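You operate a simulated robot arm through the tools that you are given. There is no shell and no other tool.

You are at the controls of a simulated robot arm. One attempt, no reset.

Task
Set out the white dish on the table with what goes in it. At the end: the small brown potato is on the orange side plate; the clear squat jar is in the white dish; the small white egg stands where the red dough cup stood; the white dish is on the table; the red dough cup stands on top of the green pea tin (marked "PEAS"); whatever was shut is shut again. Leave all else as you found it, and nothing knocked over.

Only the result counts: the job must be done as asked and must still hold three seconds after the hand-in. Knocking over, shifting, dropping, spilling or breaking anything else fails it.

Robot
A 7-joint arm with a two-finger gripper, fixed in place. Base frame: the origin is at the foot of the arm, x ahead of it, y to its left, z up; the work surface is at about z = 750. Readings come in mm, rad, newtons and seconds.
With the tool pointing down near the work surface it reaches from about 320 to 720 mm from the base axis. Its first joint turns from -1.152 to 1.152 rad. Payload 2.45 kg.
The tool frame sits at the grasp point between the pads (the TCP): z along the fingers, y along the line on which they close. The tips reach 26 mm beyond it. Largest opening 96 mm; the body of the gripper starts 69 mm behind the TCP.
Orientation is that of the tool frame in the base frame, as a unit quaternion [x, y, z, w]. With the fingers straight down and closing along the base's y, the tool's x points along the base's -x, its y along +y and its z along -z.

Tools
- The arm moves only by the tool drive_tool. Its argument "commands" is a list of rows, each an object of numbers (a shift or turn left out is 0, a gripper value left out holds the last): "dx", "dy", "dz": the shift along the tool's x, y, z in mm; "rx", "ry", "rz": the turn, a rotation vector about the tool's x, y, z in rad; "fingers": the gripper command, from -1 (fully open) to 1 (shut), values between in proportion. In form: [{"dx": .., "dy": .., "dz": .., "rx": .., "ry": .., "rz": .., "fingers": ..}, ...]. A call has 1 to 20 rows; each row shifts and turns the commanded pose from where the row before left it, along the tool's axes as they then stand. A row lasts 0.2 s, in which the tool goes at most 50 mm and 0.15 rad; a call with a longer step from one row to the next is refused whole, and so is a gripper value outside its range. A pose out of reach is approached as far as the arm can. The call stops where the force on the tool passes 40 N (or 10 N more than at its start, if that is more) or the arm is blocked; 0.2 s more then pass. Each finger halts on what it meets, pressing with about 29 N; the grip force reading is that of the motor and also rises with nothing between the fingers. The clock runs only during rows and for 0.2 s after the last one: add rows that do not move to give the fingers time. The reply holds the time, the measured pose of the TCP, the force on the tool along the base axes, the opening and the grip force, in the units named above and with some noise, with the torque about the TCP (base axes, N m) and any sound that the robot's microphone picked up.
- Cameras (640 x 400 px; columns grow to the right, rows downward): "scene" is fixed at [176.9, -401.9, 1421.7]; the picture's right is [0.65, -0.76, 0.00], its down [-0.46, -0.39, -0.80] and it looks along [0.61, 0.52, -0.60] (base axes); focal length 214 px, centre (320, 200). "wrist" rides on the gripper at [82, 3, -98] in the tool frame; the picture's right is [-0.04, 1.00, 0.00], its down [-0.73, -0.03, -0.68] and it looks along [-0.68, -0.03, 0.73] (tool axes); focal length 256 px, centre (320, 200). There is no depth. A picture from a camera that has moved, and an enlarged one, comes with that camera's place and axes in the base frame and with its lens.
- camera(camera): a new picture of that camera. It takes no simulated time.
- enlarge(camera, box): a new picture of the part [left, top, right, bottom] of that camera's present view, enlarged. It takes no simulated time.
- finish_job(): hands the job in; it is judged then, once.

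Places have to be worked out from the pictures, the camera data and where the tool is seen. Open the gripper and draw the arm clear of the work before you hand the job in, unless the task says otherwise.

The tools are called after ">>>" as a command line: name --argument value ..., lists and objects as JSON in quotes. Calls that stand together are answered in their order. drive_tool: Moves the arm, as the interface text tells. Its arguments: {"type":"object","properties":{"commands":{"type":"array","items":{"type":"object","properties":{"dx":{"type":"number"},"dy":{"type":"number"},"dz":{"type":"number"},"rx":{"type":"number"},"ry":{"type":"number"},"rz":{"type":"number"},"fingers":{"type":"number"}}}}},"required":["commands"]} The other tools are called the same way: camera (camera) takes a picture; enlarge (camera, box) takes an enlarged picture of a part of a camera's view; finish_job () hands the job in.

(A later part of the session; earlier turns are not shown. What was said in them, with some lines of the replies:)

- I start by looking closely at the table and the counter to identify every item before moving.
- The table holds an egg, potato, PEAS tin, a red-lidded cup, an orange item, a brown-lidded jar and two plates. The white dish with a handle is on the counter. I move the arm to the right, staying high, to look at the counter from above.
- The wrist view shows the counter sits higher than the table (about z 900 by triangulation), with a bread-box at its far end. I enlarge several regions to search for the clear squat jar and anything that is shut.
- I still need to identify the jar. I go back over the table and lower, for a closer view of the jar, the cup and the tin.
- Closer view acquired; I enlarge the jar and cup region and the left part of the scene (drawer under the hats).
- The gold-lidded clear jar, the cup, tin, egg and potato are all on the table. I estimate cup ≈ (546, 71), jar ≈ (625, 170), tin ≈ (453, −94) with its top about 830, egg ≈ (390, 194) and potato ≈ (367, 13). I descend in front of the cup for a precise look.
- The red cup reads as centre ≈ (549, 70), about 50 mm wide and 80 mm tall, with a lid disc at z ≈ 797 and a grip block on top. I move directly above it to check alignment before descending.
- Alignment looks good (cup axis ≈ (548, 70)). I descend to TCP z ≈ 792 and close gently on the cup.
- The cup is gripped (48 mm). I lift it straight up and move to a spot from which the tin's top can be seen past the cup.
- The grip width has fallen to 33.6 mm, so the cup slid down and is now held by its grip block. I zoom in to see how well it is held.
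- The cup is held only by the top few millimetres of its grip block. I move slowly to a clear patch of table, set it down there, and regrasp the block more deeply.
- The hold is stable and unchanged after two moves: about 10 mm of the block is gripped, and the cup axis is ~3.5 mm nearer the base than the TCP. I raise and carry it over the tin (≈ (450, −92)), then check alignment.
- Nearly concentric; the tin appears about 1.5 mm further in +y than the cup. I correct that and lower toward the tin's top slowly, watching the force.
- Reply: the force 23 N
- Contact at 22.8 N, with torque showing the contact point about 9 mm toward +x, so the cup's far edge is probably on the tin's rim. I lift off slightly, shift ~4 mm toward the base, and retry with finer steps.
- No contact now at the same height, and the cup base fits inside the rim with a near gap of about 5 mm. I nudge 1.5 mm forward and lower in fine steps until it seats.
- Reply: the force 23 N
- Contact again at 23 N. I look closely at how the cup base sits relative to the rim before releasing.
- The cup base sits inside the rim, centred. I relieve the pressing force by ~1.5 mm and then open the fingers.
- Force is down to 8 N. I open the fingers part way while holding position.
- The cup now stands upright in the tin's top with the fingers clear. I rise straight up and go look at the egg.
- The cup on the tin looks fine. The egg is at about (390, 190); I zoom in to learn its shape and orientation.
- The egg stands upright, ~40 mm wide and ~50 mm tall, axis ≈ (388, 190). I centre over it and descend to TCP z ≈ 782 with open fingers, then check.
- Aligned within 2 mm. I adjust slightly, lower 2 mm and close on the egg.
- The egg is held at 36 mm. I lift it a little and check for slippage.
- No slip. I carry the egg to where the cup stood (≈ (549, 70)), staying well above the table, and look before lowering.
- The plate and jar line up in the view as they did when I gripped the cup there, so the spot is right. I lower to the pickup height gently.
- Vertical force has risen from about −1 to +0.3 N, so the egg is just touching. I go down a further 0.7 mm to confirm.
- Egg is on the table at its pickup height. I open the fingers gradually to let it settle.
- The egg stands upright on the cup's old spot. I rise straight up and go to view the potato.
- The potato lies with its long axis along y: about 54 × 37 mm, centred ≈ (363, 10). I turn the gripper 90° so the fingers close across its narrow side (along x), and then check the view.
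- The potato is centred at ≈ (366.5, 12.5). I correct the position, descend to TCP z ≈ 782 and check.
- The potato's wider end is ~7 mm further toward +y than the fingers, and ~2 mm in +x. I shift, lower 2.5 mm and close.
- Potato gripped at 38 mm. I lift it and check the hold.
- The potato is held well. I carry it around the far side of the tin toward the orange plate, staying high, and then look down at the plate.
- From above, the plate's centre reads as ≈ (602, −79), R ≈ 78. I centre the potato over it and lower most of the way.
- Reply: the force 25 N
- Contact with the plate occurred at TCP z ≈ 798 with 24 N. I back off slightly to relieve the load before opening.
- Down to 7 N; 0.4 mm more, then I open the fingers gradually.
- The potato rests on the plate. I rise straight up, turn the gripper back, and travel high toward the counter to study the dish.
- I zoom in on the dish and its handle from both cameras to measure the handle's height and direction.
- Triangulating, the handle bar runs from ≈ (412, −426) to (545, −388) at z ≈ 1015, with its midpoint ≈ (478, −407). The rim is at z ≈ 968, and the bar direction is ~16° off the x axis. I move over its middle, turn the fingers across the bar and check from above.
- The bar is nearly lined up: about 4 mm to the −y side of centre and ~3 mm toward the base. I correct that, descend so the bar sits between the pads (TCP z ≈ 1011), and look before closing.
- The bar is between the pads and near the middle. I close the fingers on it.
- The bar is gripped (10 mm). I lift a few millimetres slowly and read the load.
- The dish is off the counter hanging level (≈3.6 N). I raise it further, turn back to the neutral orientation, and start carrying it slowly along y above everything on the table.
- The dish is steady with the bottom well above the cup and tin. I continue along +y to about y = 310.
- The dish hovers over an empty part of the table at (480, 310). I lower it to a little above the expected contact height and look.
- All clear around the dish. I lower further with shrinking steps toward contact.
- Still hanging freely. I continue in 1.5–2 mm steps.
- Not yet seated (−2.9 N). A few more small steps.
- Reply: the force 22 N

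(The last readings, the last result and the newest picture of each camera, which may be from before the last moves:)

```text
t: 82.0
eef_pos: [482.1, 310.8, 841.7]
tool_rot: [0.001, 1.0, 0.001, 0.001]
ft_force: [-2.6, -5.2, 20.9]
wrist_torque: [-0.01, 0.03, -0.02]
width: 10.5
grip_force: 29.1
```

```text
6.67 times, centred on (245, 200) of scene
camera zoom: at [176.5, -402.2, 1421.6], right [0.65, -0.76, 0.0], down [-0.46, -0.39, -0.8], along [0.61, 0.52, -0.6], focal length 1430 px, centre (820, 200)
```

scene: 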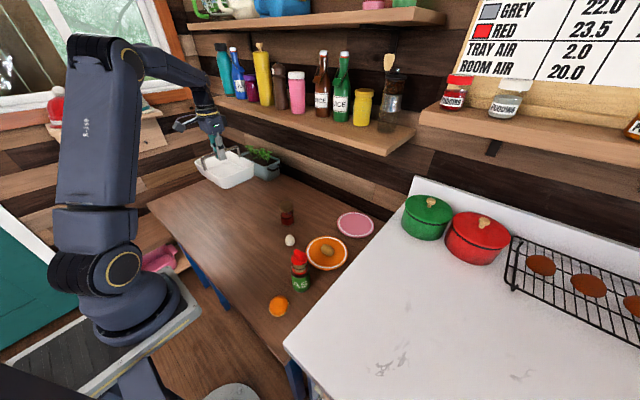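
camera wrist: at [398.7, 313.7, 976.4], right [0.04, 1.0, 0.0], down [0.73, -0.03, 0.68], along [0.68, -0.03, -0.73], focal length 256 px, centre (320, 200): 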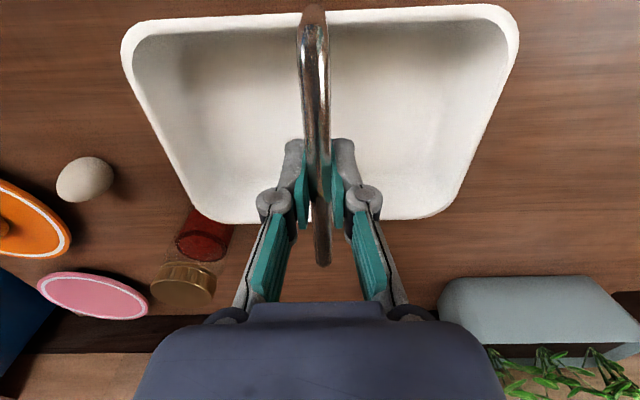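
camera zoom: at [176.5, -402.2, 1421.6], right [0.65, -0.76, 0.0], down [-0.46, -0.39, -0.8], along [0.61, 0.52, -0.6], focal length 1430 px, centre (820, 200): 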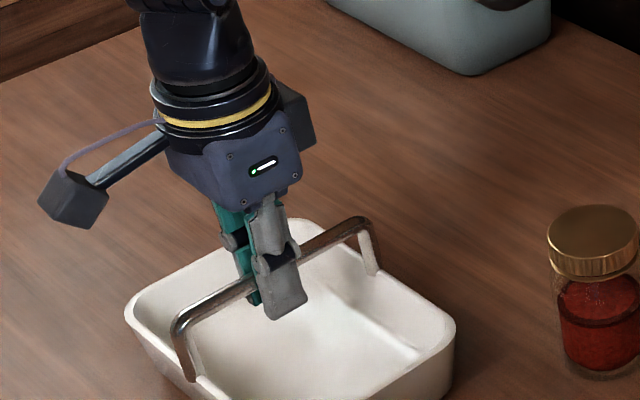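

Seated with 21 N. I relieve the pressure and open the fingers.

>>> drive_tool --commands '[{"dz": -1.3, "fingers": 1}, {}]'

>>> drive_tool --commands '[{"fingers": 0.7}, {"fingers": 0.6}, {"fingers": 0.4}, {"fingers": 0.3}, {"fingers": 0.3}, {}]'

>>> camera --camera "wrist"

>>> enlarge --camera "scene" --box '[180, 160, 330, 270]'

```text
t: 82.6
eef_pos: [481.3, 309.8, 841.1]
tool_rot: [0.001, 1.0, 0.0, 0.0]
ft_force: [2.4, -0.7, 3.1]
wrist_torque: [0.0, -0.7, -0.12]
width: 10.6
grip_force: 28.9
```

```text
t: 84.0
eef_pos: [480.7, 310.6, 841.3]
tool_rot: [-0.001, 1.0, 0.001, 0.0]
ft_force: [-0.4, 0.3, -0.7]
wrist_torque: [-0.02, 0.0, 0.01]
width: 33.9
grip_force: 0.1
```

```text
taken
camera wrist: at [399.0, 314.6, 940.5], right [0.04, 1.0, 0.0], down [0.73, -0.03, 0.68], along [0.68, -0.03, -0.73], focal length 256 px, centre (320, 200)
```

wrist: 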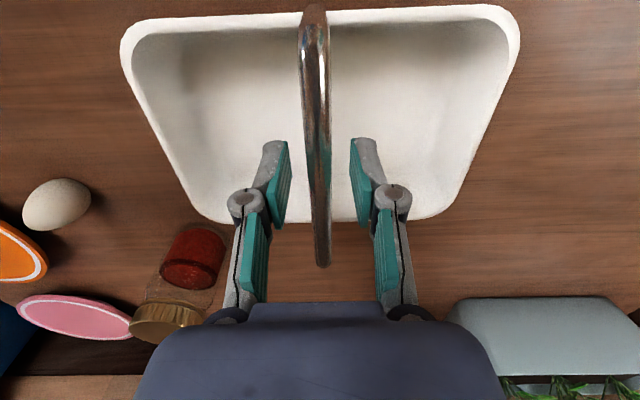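

```text
3.64 times, centred on (255, 215) of scene
camera zoom: at [176.9, -401.9, 1421.7], right [0.65, -0.76, 0.0], down [-0.46, -0.39, -0.8], along [0.61, 0.52, -0.6], focal length 780 px, centre (556, 146)
```

zoom: 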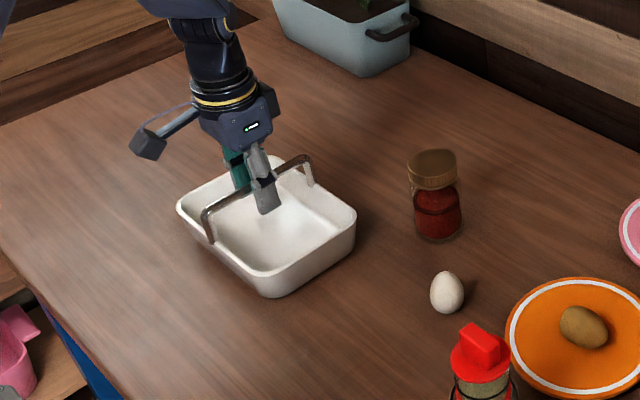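

The dish stands on the table with its handle along x at y ≈ 310. I rise clear, turn the gripper −90° so the fingers close along x (parallel to the handle), and go to view the jar.

>>> drive_tool --commands '[{"dz": -15, "fingers": 0.3}, {"dz": -30}, {"dz": -35}, {"dz": -35, "fingers": -1}, {"rz": -0.15}, {"rz": -0.15}, {"rz": -0.15}, {"rz": -0.15}, {"rz": -0.15}, {"rz": -0.15}, {"rz": -0.15}, {"rz": -0.15}, {"rz": -0.15}, {"rz": -0.15}, {"rz": -0.0708}, {}]'

>>> drive_tool --commands '[{"dx": 38, "dy": -28}, {"dx": 38, "dy": -28}, {"dx": 38, "dy": -28}, {"dx": 38, "dy": -28}, {"dy": -28}, {}]'

>>> camera --camera "wrist"

>>> camera --camera "scene"

```text
t: 87.4
eef_pos: [480.0, 309.8, 956.7]
tool_rot: [0.707, -0.707, -0.001, -0.001]
ft_force: [-0.3, -0.5, 0.0]
wrist_torque: [0.0, -0.01, 0.02]
width: 96.0
grip_force: 0.0
```

```text
t: 88.8
eef_pos: [621.1, 158.2, 956.0]
tool_rot: [0.707, -0.707, 0.0, 0.0]
ft_force: [-0.3, 0.0, -0.5]
wrist_torque: [0.0, 0.0, 0.03]
width: 95.9
grip_force: 0.1
```

```text
taken
camera wrist: at [617.5, 77.6, 1054.2], right [-1.0, 0.04, 0.0], down [0.03, 0.73, 0.68], along [0.03, 0.68, -0.73], focal length 256 px, centre (320, 200)
```

wrist: 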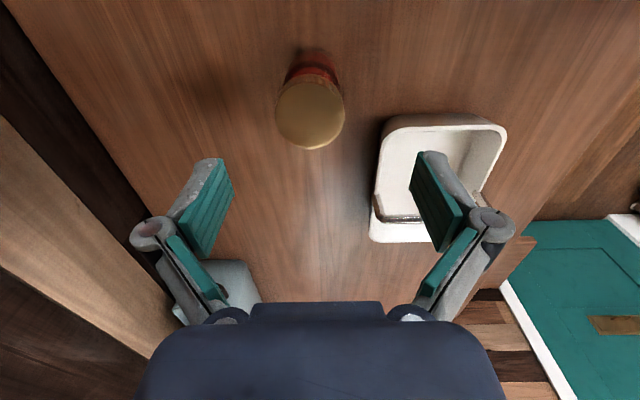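

```text
taken
```

scene: 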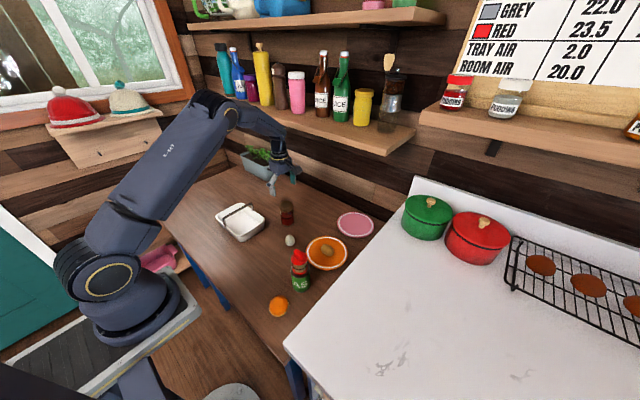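

The lid reads as ≈ 57 mm wide, centred around (628, 168), with its top at z ≈ 850; the glass body is slightly wider (~60 mm). I centre over the jar and come down to just above it for a check.

>>> drive_tool --commands '[{"dx": -10, "dy": -7.5, "fingers": -1}, {"dz": 30}, {"dz": 25}, {}]'

>>> camera --camera "wrist"

>>> enlarge --camera "scene" --box '[240, 150, 340, 240]'

```text
t: 89.8
eef_pos: [627.9, 168.8, 899.6]
tool_rot: [-0.706, 0.708, -0.001, 0.0]
ft_force: [0.2, 0.1, -0.5]
wrist_torque: [0.02, -0.03, -0.04]
width: 96.1
grip_force: 0.1
```

```text
taken
camera wrist: at [624.0, 87.4, 999.3], right [-1.0, 0.04, 0.0], down [0.03, 0.73, 0.68], along [0.03, 0.68, -0.73], focal length 256 px, centre (320, 200)
```

wrist: 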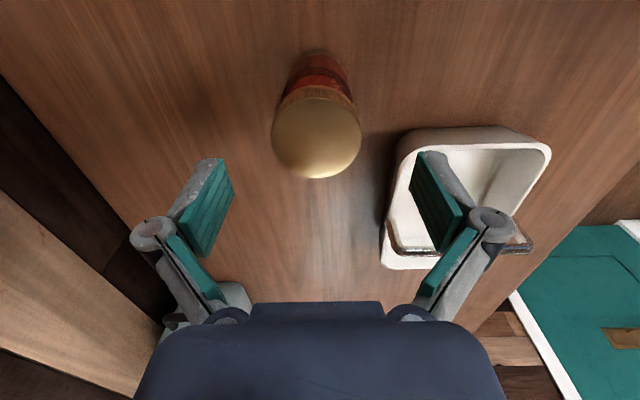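

```text
4.44 times, centred on (290, 195) of scene
camera zoom: at [176.9, -401.9, 1421.7], right [0.65, -0.76, 0.0], down [-0.46, -0.39, -0.8], along [0.61, 0.52, -0.6], focal length 953 px, centre (453, 222)
```

zoom: 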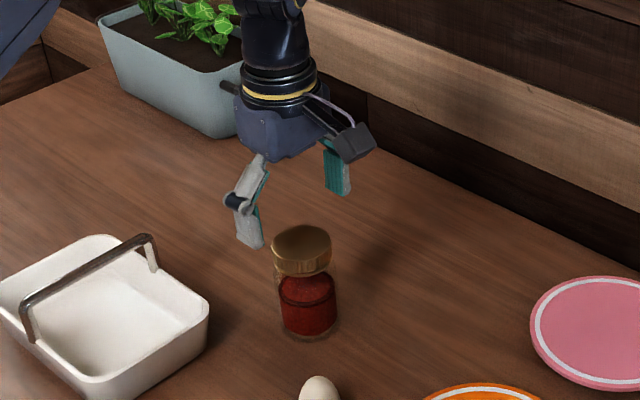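

Jar centre ≈ (629.5, 168.5), lid top ≈ 851. I descend around it to TCP z ≈ 812 and look before closing.

>>> drive_tool --commands '[{"dy": -1.5, "fingers": -1}, {"dz": 25}, {"dz": 25}, {"dz": 20}, {"dz": 12}, {"dz": 6.4}, {}]'

>>> camera --camera "wrist"

>>> enlarge --camera "scene" --box '[250, 165, 330, 235]'

```text
t: 91.4
eef_pos: [630.7, 168.9, 813.6]
tool_rot: [-0.706, 0.708, 0.0, 0.0]
ft_force: [-0.5, -0.2, 0.0]
wrist_torque: [0.0, 0.03, 0.01]
width: 96.2
grip_force: 0.0
```

```text
taken
camera wrist: at [626.1, 86.8, 912.1], right [-1.0, 0.04, 0.0], down [0.03, 0.73, 0.68], along [0.03, 0.68, -0.73], focal length 256 px, centre (320, 200)
```

wrist: 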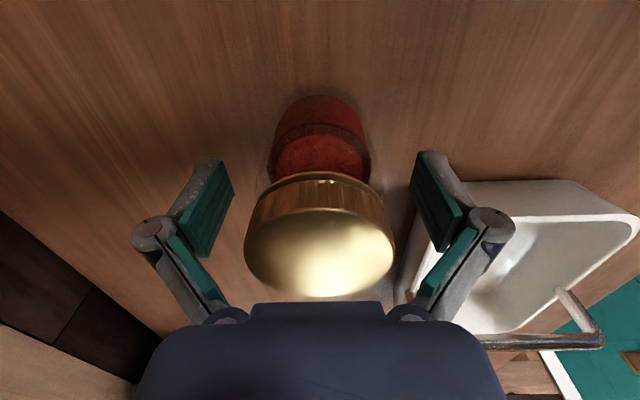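

```text
5.71 times, centred on (290, 200) of scene
camera zoom: at [176.9, -401.9, 1421.7], right [0.65, -0.76, 0.0], down [-0.46, -0.39, -0.8], along [0.61, 0.52, -0.6], focal length 1226 px, centre (491, 200)
```

zoom: 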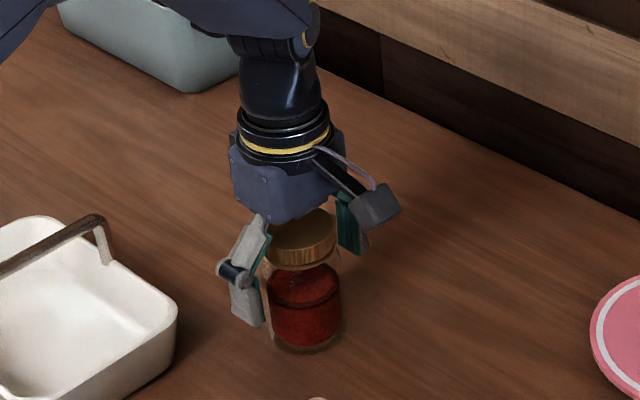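

The jar is centred between the fingers. I close on it.

>>> drive_tool --commands '[{"fingers": -0.5}, {"fingers": -0.3}, {"fingers": 0.0}, {"fingers": 0.5}, {"fingers": 1}, {"fingers": 1}, {"fingers": 1}]'

>>> camera --camera "wrist"

>>> enlarge --camera "scene" --box '[250, 165, 330, 235]'

```text
t: 93.0
eef_pos: [630.4, 167.6, 814.4]
tool_rot: [-0.707, 0.708, 0.0, -0.001]
ft_force: [1.6, -0.4, 3.4]
wrist_torque: [0.0, -0.05, -0.05]
width: 61.4
grip_force: 28.8
```

```text
taken
camera wrist: at [626.2, 86.8, 912.4], right [-1.0, 0.04, 0.0], down [0.03, 0.73, 0.68], along [0.03, 0.68, -0.73], focal length 256 px, centre (320, 200)
```

wrist: 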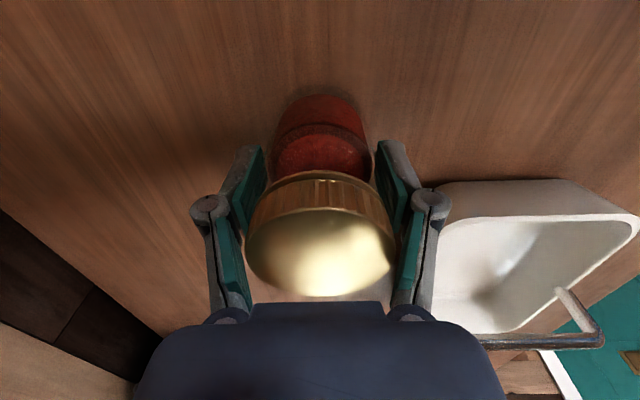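

```text
5.71 times, centred on (290, 200) of scene
camera zoom: at [176.9, -401.9, 1421.7], right [0.65, -0.76, 0.0], down [-0.46, -0.39, -0.8], along [0.61, 0.52, -0.6], focal length 1226 px, centre (491, 200)
```

zoom: 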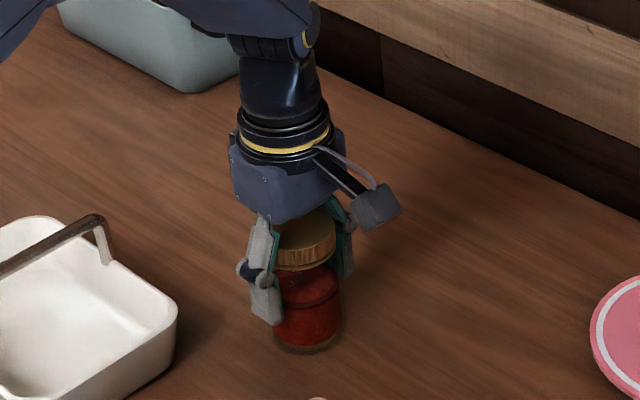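

Gripped at 61 mm. I lift slowly by 20 mm and check that it doesn't slip.

>>> drive_tool --commands '[{"dz": -3, "fingers": 1}, {"dz": -5}, {"dz": -6}, {"dz": -6}, {}]'

>>> camera --camera "wrist"

>>> enlarge --camera "scene" --box '[250, 165, 330, 235]'

```text
t: 94.2
eef_pos: [629.9, 168.4, 833.2]
tool_rot: [-0.707, 0.707, -0.001, 0.0]
ft_force: [0.0, 0.0, -3.2]
wrist_torque: [-0.03, -0.02, 0.03]
width: 61.1
grip_force: 29.1
```

```text
taken
camera wrist: at [626.2, 87.3, 931.9], right [-1.0, 0.04, 0.0], down [0.03, 0.73, 0.68], along [0.03, 0.68, -0.73], focal length 256 px, centre (320, 200)
```

wrist: 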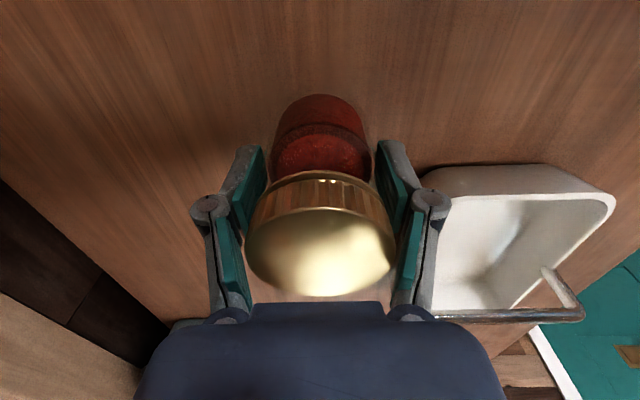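

```text
5.71 times, centred on (290, 200) of scene
camera zoom: at [177.0, -401.9, 1421.7], right [0.65, -0.76, 0.0], down [-0.46, -0.39, -0.8], along [0.61, 0.52, -0.6], focal length 1226 px, centre (491, 200)
```

zoom: 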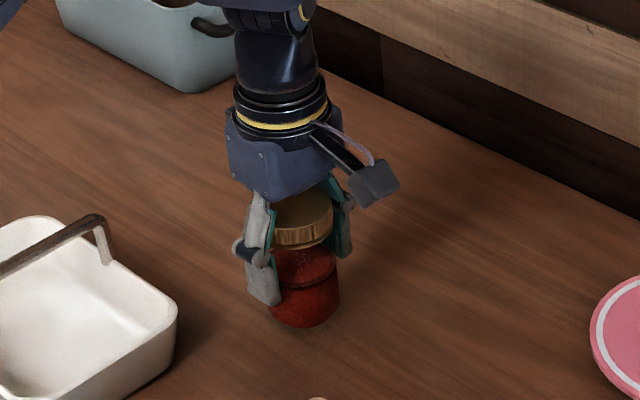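

Held firmly (≈0.33 kg). I raise it and move over the −y half of the dish, approaching without crossing the handle.

>>> drive_tool --commands '[{"dz": -20, "fingers": 1}, {"dz": -25}, {"dz": -25}, {"dz": -20}, {"dy": 10, "dx": -5}, {"dy": 20, "dx": -10}, {"dy": 24, "dx": -15}, {"dy": 24, "dx": -15}, {"dy": 24, "dx": -15}, {"dy": 20, "dx": -15}, {"dy": 16, "dx": -12}, {"dy": 10, "dx": -8}, {}]'

>>> camera --camera "wrist"

>>> enlarge --camera "scene" --box '[190, 140, 310, 250]'

```text
t: 97.0
eef_pos: [482.1, 263.1, 921.8]
tool_rot: [-0.706, 0.708, 0.0, 0.0]
ft_force: [-0.4, 0.3, -3.0]
wrist_torque: [-0.03, 0.0, 0.01]
width: 61.1
grip_force: 28.8
```

```text
taken
camera wrist: at [478.0, 181.3, 1021.2], right [-1.0, 0.04, 0.0], down [0.03, 0.73, 0.68], along [0.03, 0.68, -0.73], focal length 256 px, centre (320, 200)
```

wrist: 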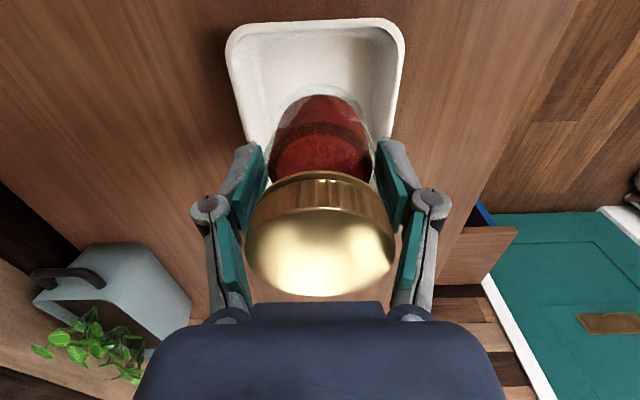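

```text
3.64 times, centred on (250, 195) of scene
camera zoom: at [177.0, -401.8, 1421.7], right [0.65, -0.76, 0.0], down [-0.46, -0.39, -0.8], along [0.61, 0.52, -0.6], focal length 780 px, centre (574, 218)
```

zoom: 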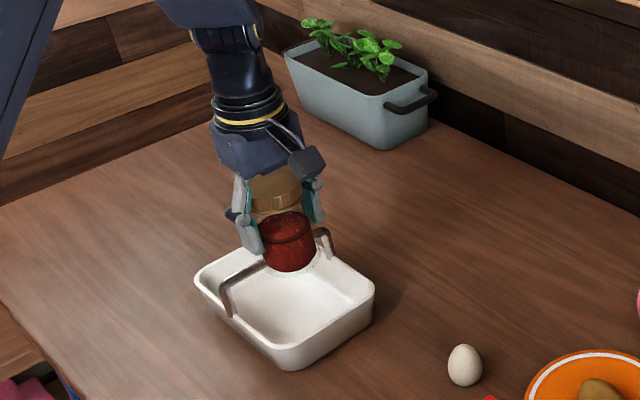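

I zoom in on the dish interior under the jar to judge the floor's extent.

>>> enlarge --camera "wrist" --box '[210, 0, 430, 180]'

>>> enlarge --camera "scene" --box '[220, 185, 290, 245]'

```text
2.22 times, centred on (320, 90) of wrist
camera zoom: at [478.0, 181.3, 1021.2], right [-1.0, 0.04, 0.0], down [0.03, 0.73, 0.68], along [0.03, 0.68, -0.73], focal length 569 px, centre (320, 444)
```

zoom: 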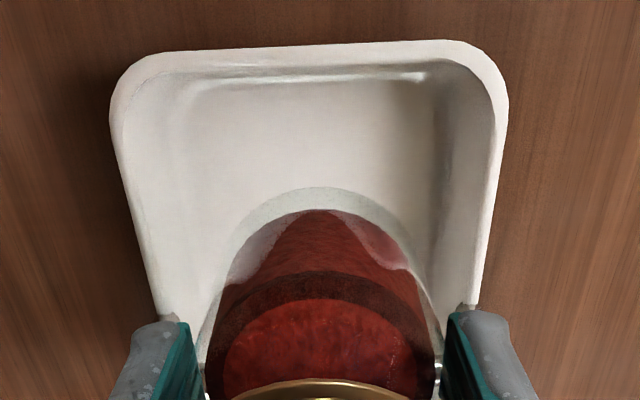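

```text
6.67 times, centred on (255, 215) of scene
camera zoom: at [177.0, -401.8, 1421.7], right [0.65, -0.76, 0.0], down [-0.46, -0.39, -0.8], along [0.61, 0.52, -0.6], focal length 1430 px, centre (753, 100)
```

zoom: 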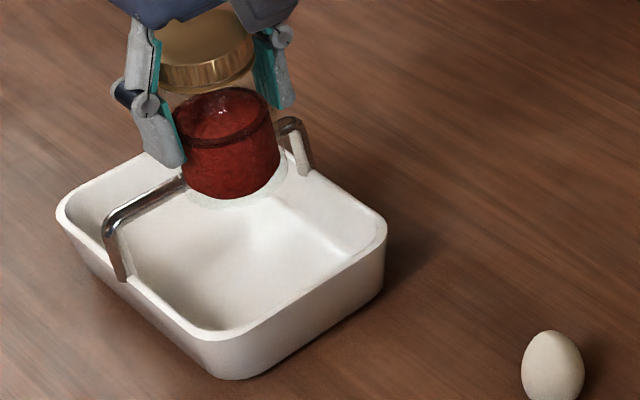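

The dish floor spans x ≈ 433–537 and y ≈ 231 up to the handle at 305, so the ideal jar centre is ≈ (484, 268). I shift by +3 mm in x and y and lower most of the way.

>>> drive_tool --commands '[{"dx": -3, "dy": -3, "fingers": 1}, {"dz": 15}, {"dz": 20}, {"dz": 20}, {"dz": 15}, {"dz": 10}, {}]'

>>> camera --camera "wrist"

>>> enlarge --camera "scene" --box '[210, 170, 290, 245]'

```text
t: 98.6
eef_pos: [484.4, 266.2, 841.3]
tool_rot: [-0.707, 0.708, 0.0, 0.0]
ft_force: [-0.3, -0.1, -3.3]
wrist_torque: [-0.01, 0.03, 0.03]
width: 61.3
grip_force: 28.7
```

```text
taken
camera wrist: at [481.5, 185.6, 940.4], right [-1.0, 0.04, 0.0], down [0.03, 0.73, 0.68], along [0.03, 0.68, -0.73], focal length 256 px, centre (320, 200)
```

wrist: 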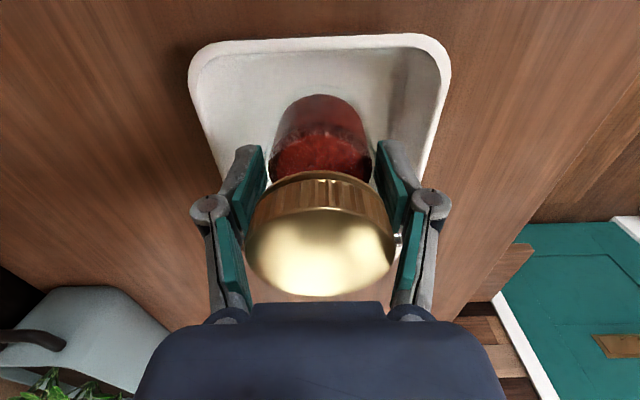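

```text
5.33 times, centred on (250, 208) of scene
camera zoom: at [177.0, -401.8, 1421.7], right [0.65, -0.76, 0.0], down [-0.46, -0.39, -0.8], along [0.61, 0.52, -0.6], focal length 1144 px, centre (693, 160)
```

zoom: 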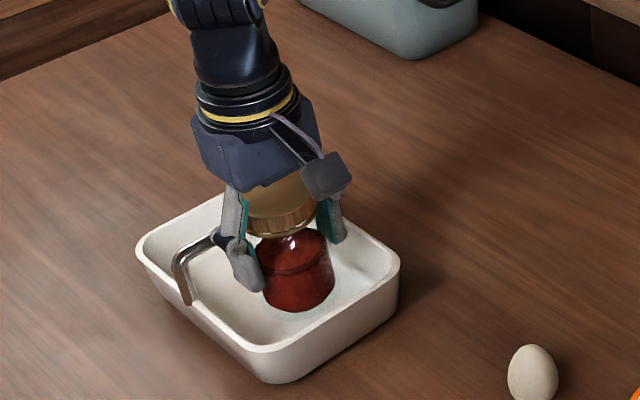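

The jar is going into the dish's near half, clear of the handle. I continue lowering with smaller steps.

>>> drive_tool --commands '[{"dz": 6, "fingers": 1}, {"dz": 5}, {"dz": 4}, {"dz": 2.5}, {"dz": 1.5}, {}]'

>>> camera --camera "wrist"

```text
t: 100.0
eef_pos: [486.2, 265.1, 824.7]
tool_rot: [-0.707, 0.708, -0.001, 0.001]
ft_force: [-0.5, 0.2, -3.2]
wrist_torque: [-0.01, 0.03, -0.03]
width: 61.5
grip_force: 29.0
```

```text
taken
camera wrist: at [482.4, 185.2, 922.8], right [-1.0, 0.04, 0.0], down [0.03, 0.73, 0.68], along [0.03, 0.68, -0.73], focal length 256 px, centre (320, 200)
```

wrist: 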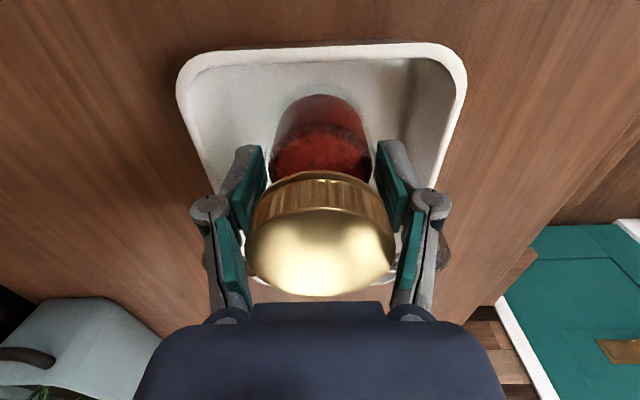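

Still free (−3.2 N) at z ≈ 823. I continue in small steps to contact.

>>> drive_tool --commands '[{"dz": 1.5, "fingers": 1}, {"dz": 1.5}, {"dz": 1.0}, {}]'

```text
t: 101.0
eef_pos: [485.3, 268.2, 820.2]
tool_rot: [-0.707, 0.708, -0.001, 0.001]
ft_force: [-1.3, -0.6, 9.4]
wrist_torque: [-0.14, 0.2, 0.03]
width: 61.1
grip_force: 28.8
```

Contact (9.4 N). I ease off 0.5 mm and open the fingers gently; there is limited room, so I open only ~10 mm per side.

>>> drive_tool --commands '[{"dz": -0.4, "fingers": 1}, {}, {"fingers": -0.3}, {"fingers": -0.35}, {"fingers": -0.4}, {"fingers": -0.5}, {"fingers": -0.55}, {}]'

>>> camera --camera "wrist"

>>> enlarge --camera "scene" --box '[210, 170, 290, 245]'

```text
t: 102.8
eef_pos: [484.3, 266.7, 820.5]
tool_rot: [-0.706, 0.708, 0.0, 0.0]
ft_force: [-0.2, 0.1, 0.3]
wrist_torque: [0.0, 0.0, -0.02]
width: 74.5
grip_force: 0.0
```

```text
taken
camera wrist: at [481.1, 185.3, 919.6], right [-1.0, 0.04, 0.0], down [0.03, 0.73, 0.68], along [0.03, 0.68, -0.73], focal length 256 px, centre (320, 200)
```

wrist: 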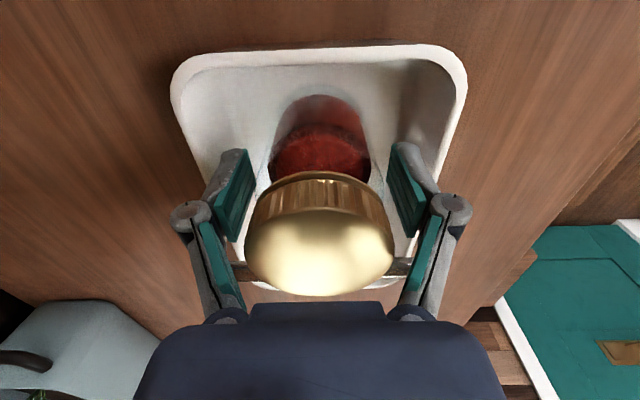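

```text
5.33 times, centred on (250, 208) of scene
camera zoom: at [176.9, -401.9, 1421.7], right [0.65, -0.76, 0.0], down [-0.46, -0.39, -0.8], along [0.61, 0.52, -0.6], focal length 1144 px, centre (693, 160)
```

zoom: 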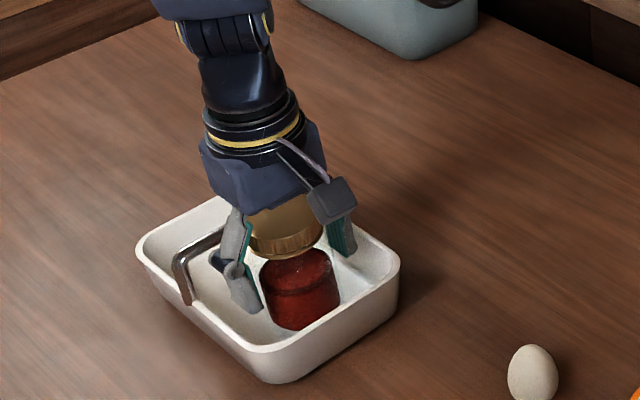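

The jar stands in the dish, released. I withdraw straight up and then inspect the whole scene.

>>> drive_tool --commands '[{"dz": -10, "fingers": -0.55}, {"dz": -25}, {"dz": -35}, {"dz": -40}, {"dz": -45}, {"dz": -45, "fingers": -1}, {"rz": 0.15}, {"rz": 0.15}, {"rz": 0.15}, {"rz": 0.15}, {"rz": 0.15}, {"rz": 0.15}, {"rz": 0.15}, {"rz": 0.15}, {"rz": 0.15}, {"rz": 0.15}, {"rz": 0.0708}, {}]'

>>> camera --camera "scene"

>>> camera --camera "wrist"

>>> enlarge --camera "scene" --box '[200, 170, 380, 330]'

```text
t: 106.6
eef_pos: [485.2, 265.7, 1020.7]
tool_rot: [0.001, 1.0, 0.0, -0.001]
ft_force: [-0.4, -0.1, -0.2]
wrist_torque: [-0.01, -0.01, -0.01]
width: 96.2
grip_force: 0.0
```

```text
taken
```

scene: 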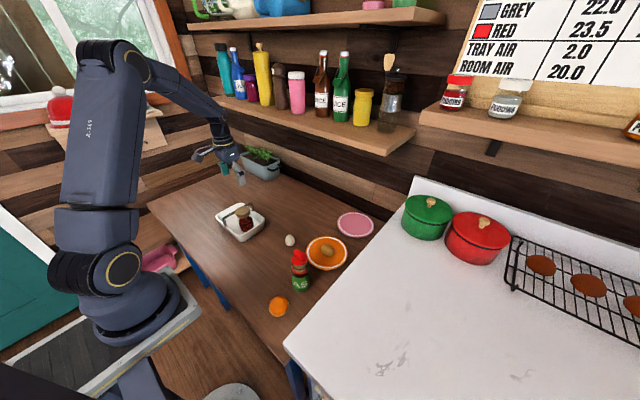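

```text
taken
camera wrist: at [403.5, 269.8, 1119.4], right [0.04, 1.0, 0.0], down [0.73, -0.03, 0.68], along [0.68, -0.03, -0.73], focal length 256 px, centre (320, 200)
```

wrist: 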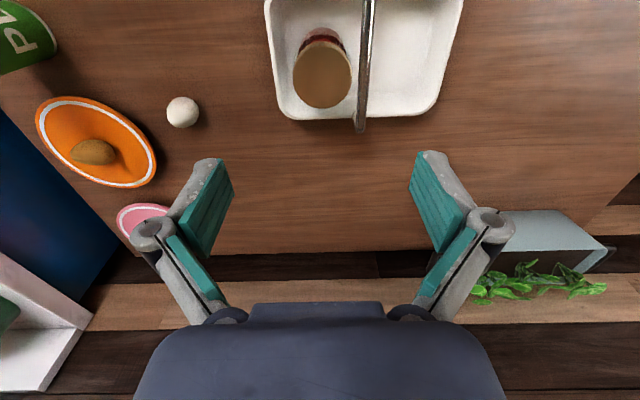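

```text
2.50 times, centred on (290, 250) of scene
camera zoom: at [176.9, -401.9, 1421.7], right [0.65, -0.76, 0.0], down [-0.46, -0.39, -0.8], along [0.61, 0.52, -0.6], focal length 536 px, centre (395, 75)
```

zoom: 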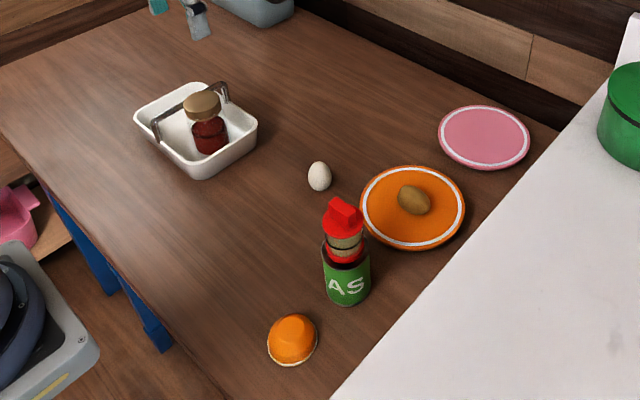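

Everything appears in place. I zoom in on each placed item for a final check of uprightness and position.

>>> enlarge --camera "scene" --box '[275, 225, 355, 300]'

>>> enlarge --camera "scene" --box '[205, 190, 305, 255]'

>>> enlarge --camera "wrist" --box '[250, 0, 480, 150]'

```text
5.33 times, centred on (315, 262) of scene
camera zoom: at [176.9, -401.9, 1421.7], right [0.65, -0.76, 0.0], down [-0.46, -0.39, -0.8], along [0.61, 0.52, -0.6], focal length 1144 px, centre (347, -133)
```

zoom: 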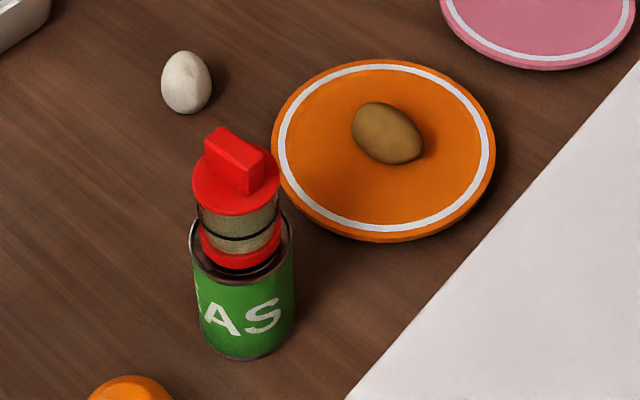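

```text
6.15 times, centred on (255, 222) of scene
camera zoom: at [176.9, -401.9, 1421.7], right [0.65, -0.76, 0.0], down [-0.46, -0.39, -0.8], along [0.61, 0.52, -0.6], focal length 1320 px, centre (720, 62)
```

zoom: 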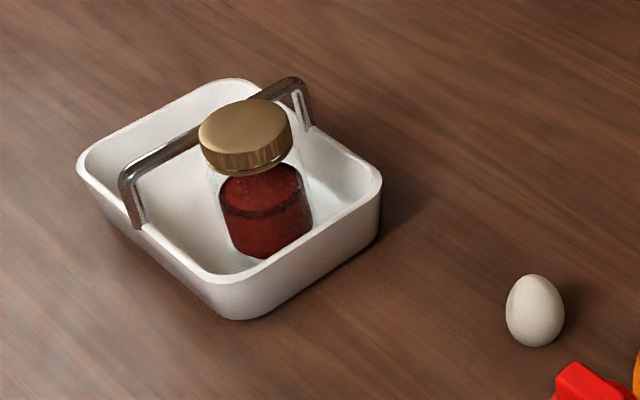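

```text
2.67 times, centred on (365, 75) of wrist
camera zoom: at [403.5, 269.8, 1119.4], right [0.04, 1.0, 0.0], down [0.73, -0.03, 0.68], along [0.68, -0.03, -0.73], focal length 683 px, centre (200, 533)
```

zoom: 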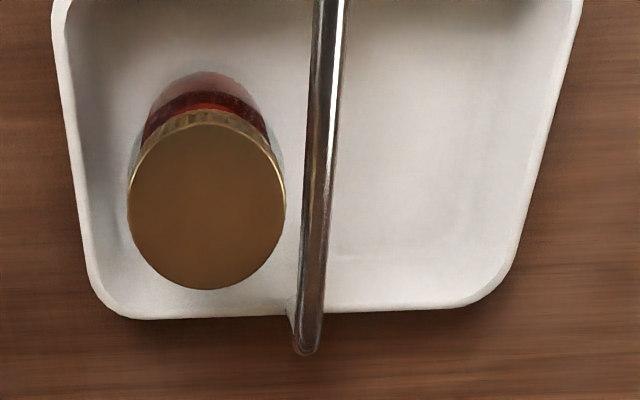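

All items are upright and placed: cup centred on the tin, potato on the orange plate, egg on the cup's old spot, and jar in the dish on the table. I draw the arm up and back to its starting pose, then do one last check.

>>> drive_tool --commands '[{"dz": -40, "fingers": -1}, {"dz": -40}, {"dz": -40}, {"dz": -40, "dx": 15, "dy": -15}, {"dz": -40, "dx": 20, "dy": -20}, {"dz": -35, "dx": 25, "dy": -25}, {"dz": -35, "dx": 20, "dy": -25}, {"dz": -17, "dx": 20, "dy": -29}, {}, {}]'

>>> camera --camera "scene"

>>> camera --camera "wrist"

```text
t: 108.8
eef_pos: [386.2, 153.2, 1306.8]
tool_rot: [0.001, 1.0, 0.001, 0.0]
ft_force: [0.0, -0.9, -0.3]
wrist_torque: [-0.02, -0.01, -0.01]
width: 95.7
grip_force: 0.0
```

```text
taken
```

scene: 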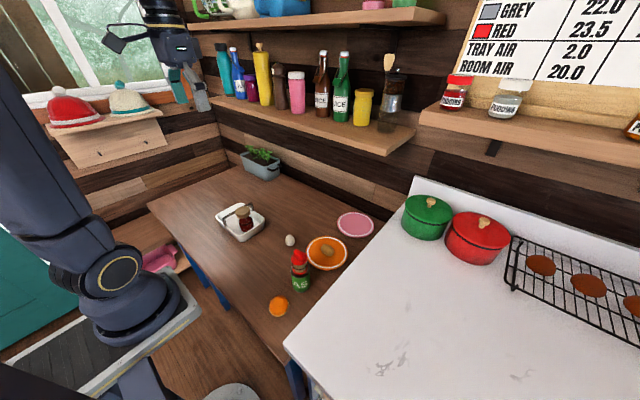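

```text
taken
camera wrist: at [304.3, 155.4, 1405.5], right [0.04, 1.0, 0.0], down [0.73, -0.03, 0.68], along [0.68, -0.03, -0.73], focal length 256 px, centre (320, 200)
```

wrist: 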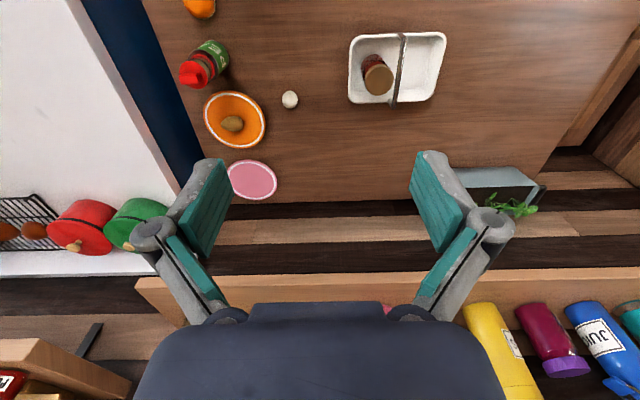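

The gripper is open and the arm is clear. The views match the requested arrangement and nothing else has moved, so I hand the job in.

>>> finish_job

```text
The job is handed in.
```

I handed the job in with everything placed as you asked. Final camera views from both cameras showed every item upright and nothing else moved.

- **Red dough cup:** it stands centred on the PEAS tin. On the first lift it slipped a little in the grip, but the fingers caught it by the lid's block and I carried it from there.
- **Egg:** it stands upright where the cup stood. I judged that spot from the pictures, so it could be a few millimetres off.
- **Potato:** it rests near the middle of the orange side plate.
- **White dish:** it is on the table in the clear area to the left, with its handle upright.
- **Jar:** it stands in the dish on the side of the handle nearer the egg. I took the gold-lidded clear jar with red contents to be the "clear squat jar", as it was the only clear jar on the table.

I opened nothing, so there was nothing to shut again. The gripper is open and the arm is back near its starting pose, clear of the table.
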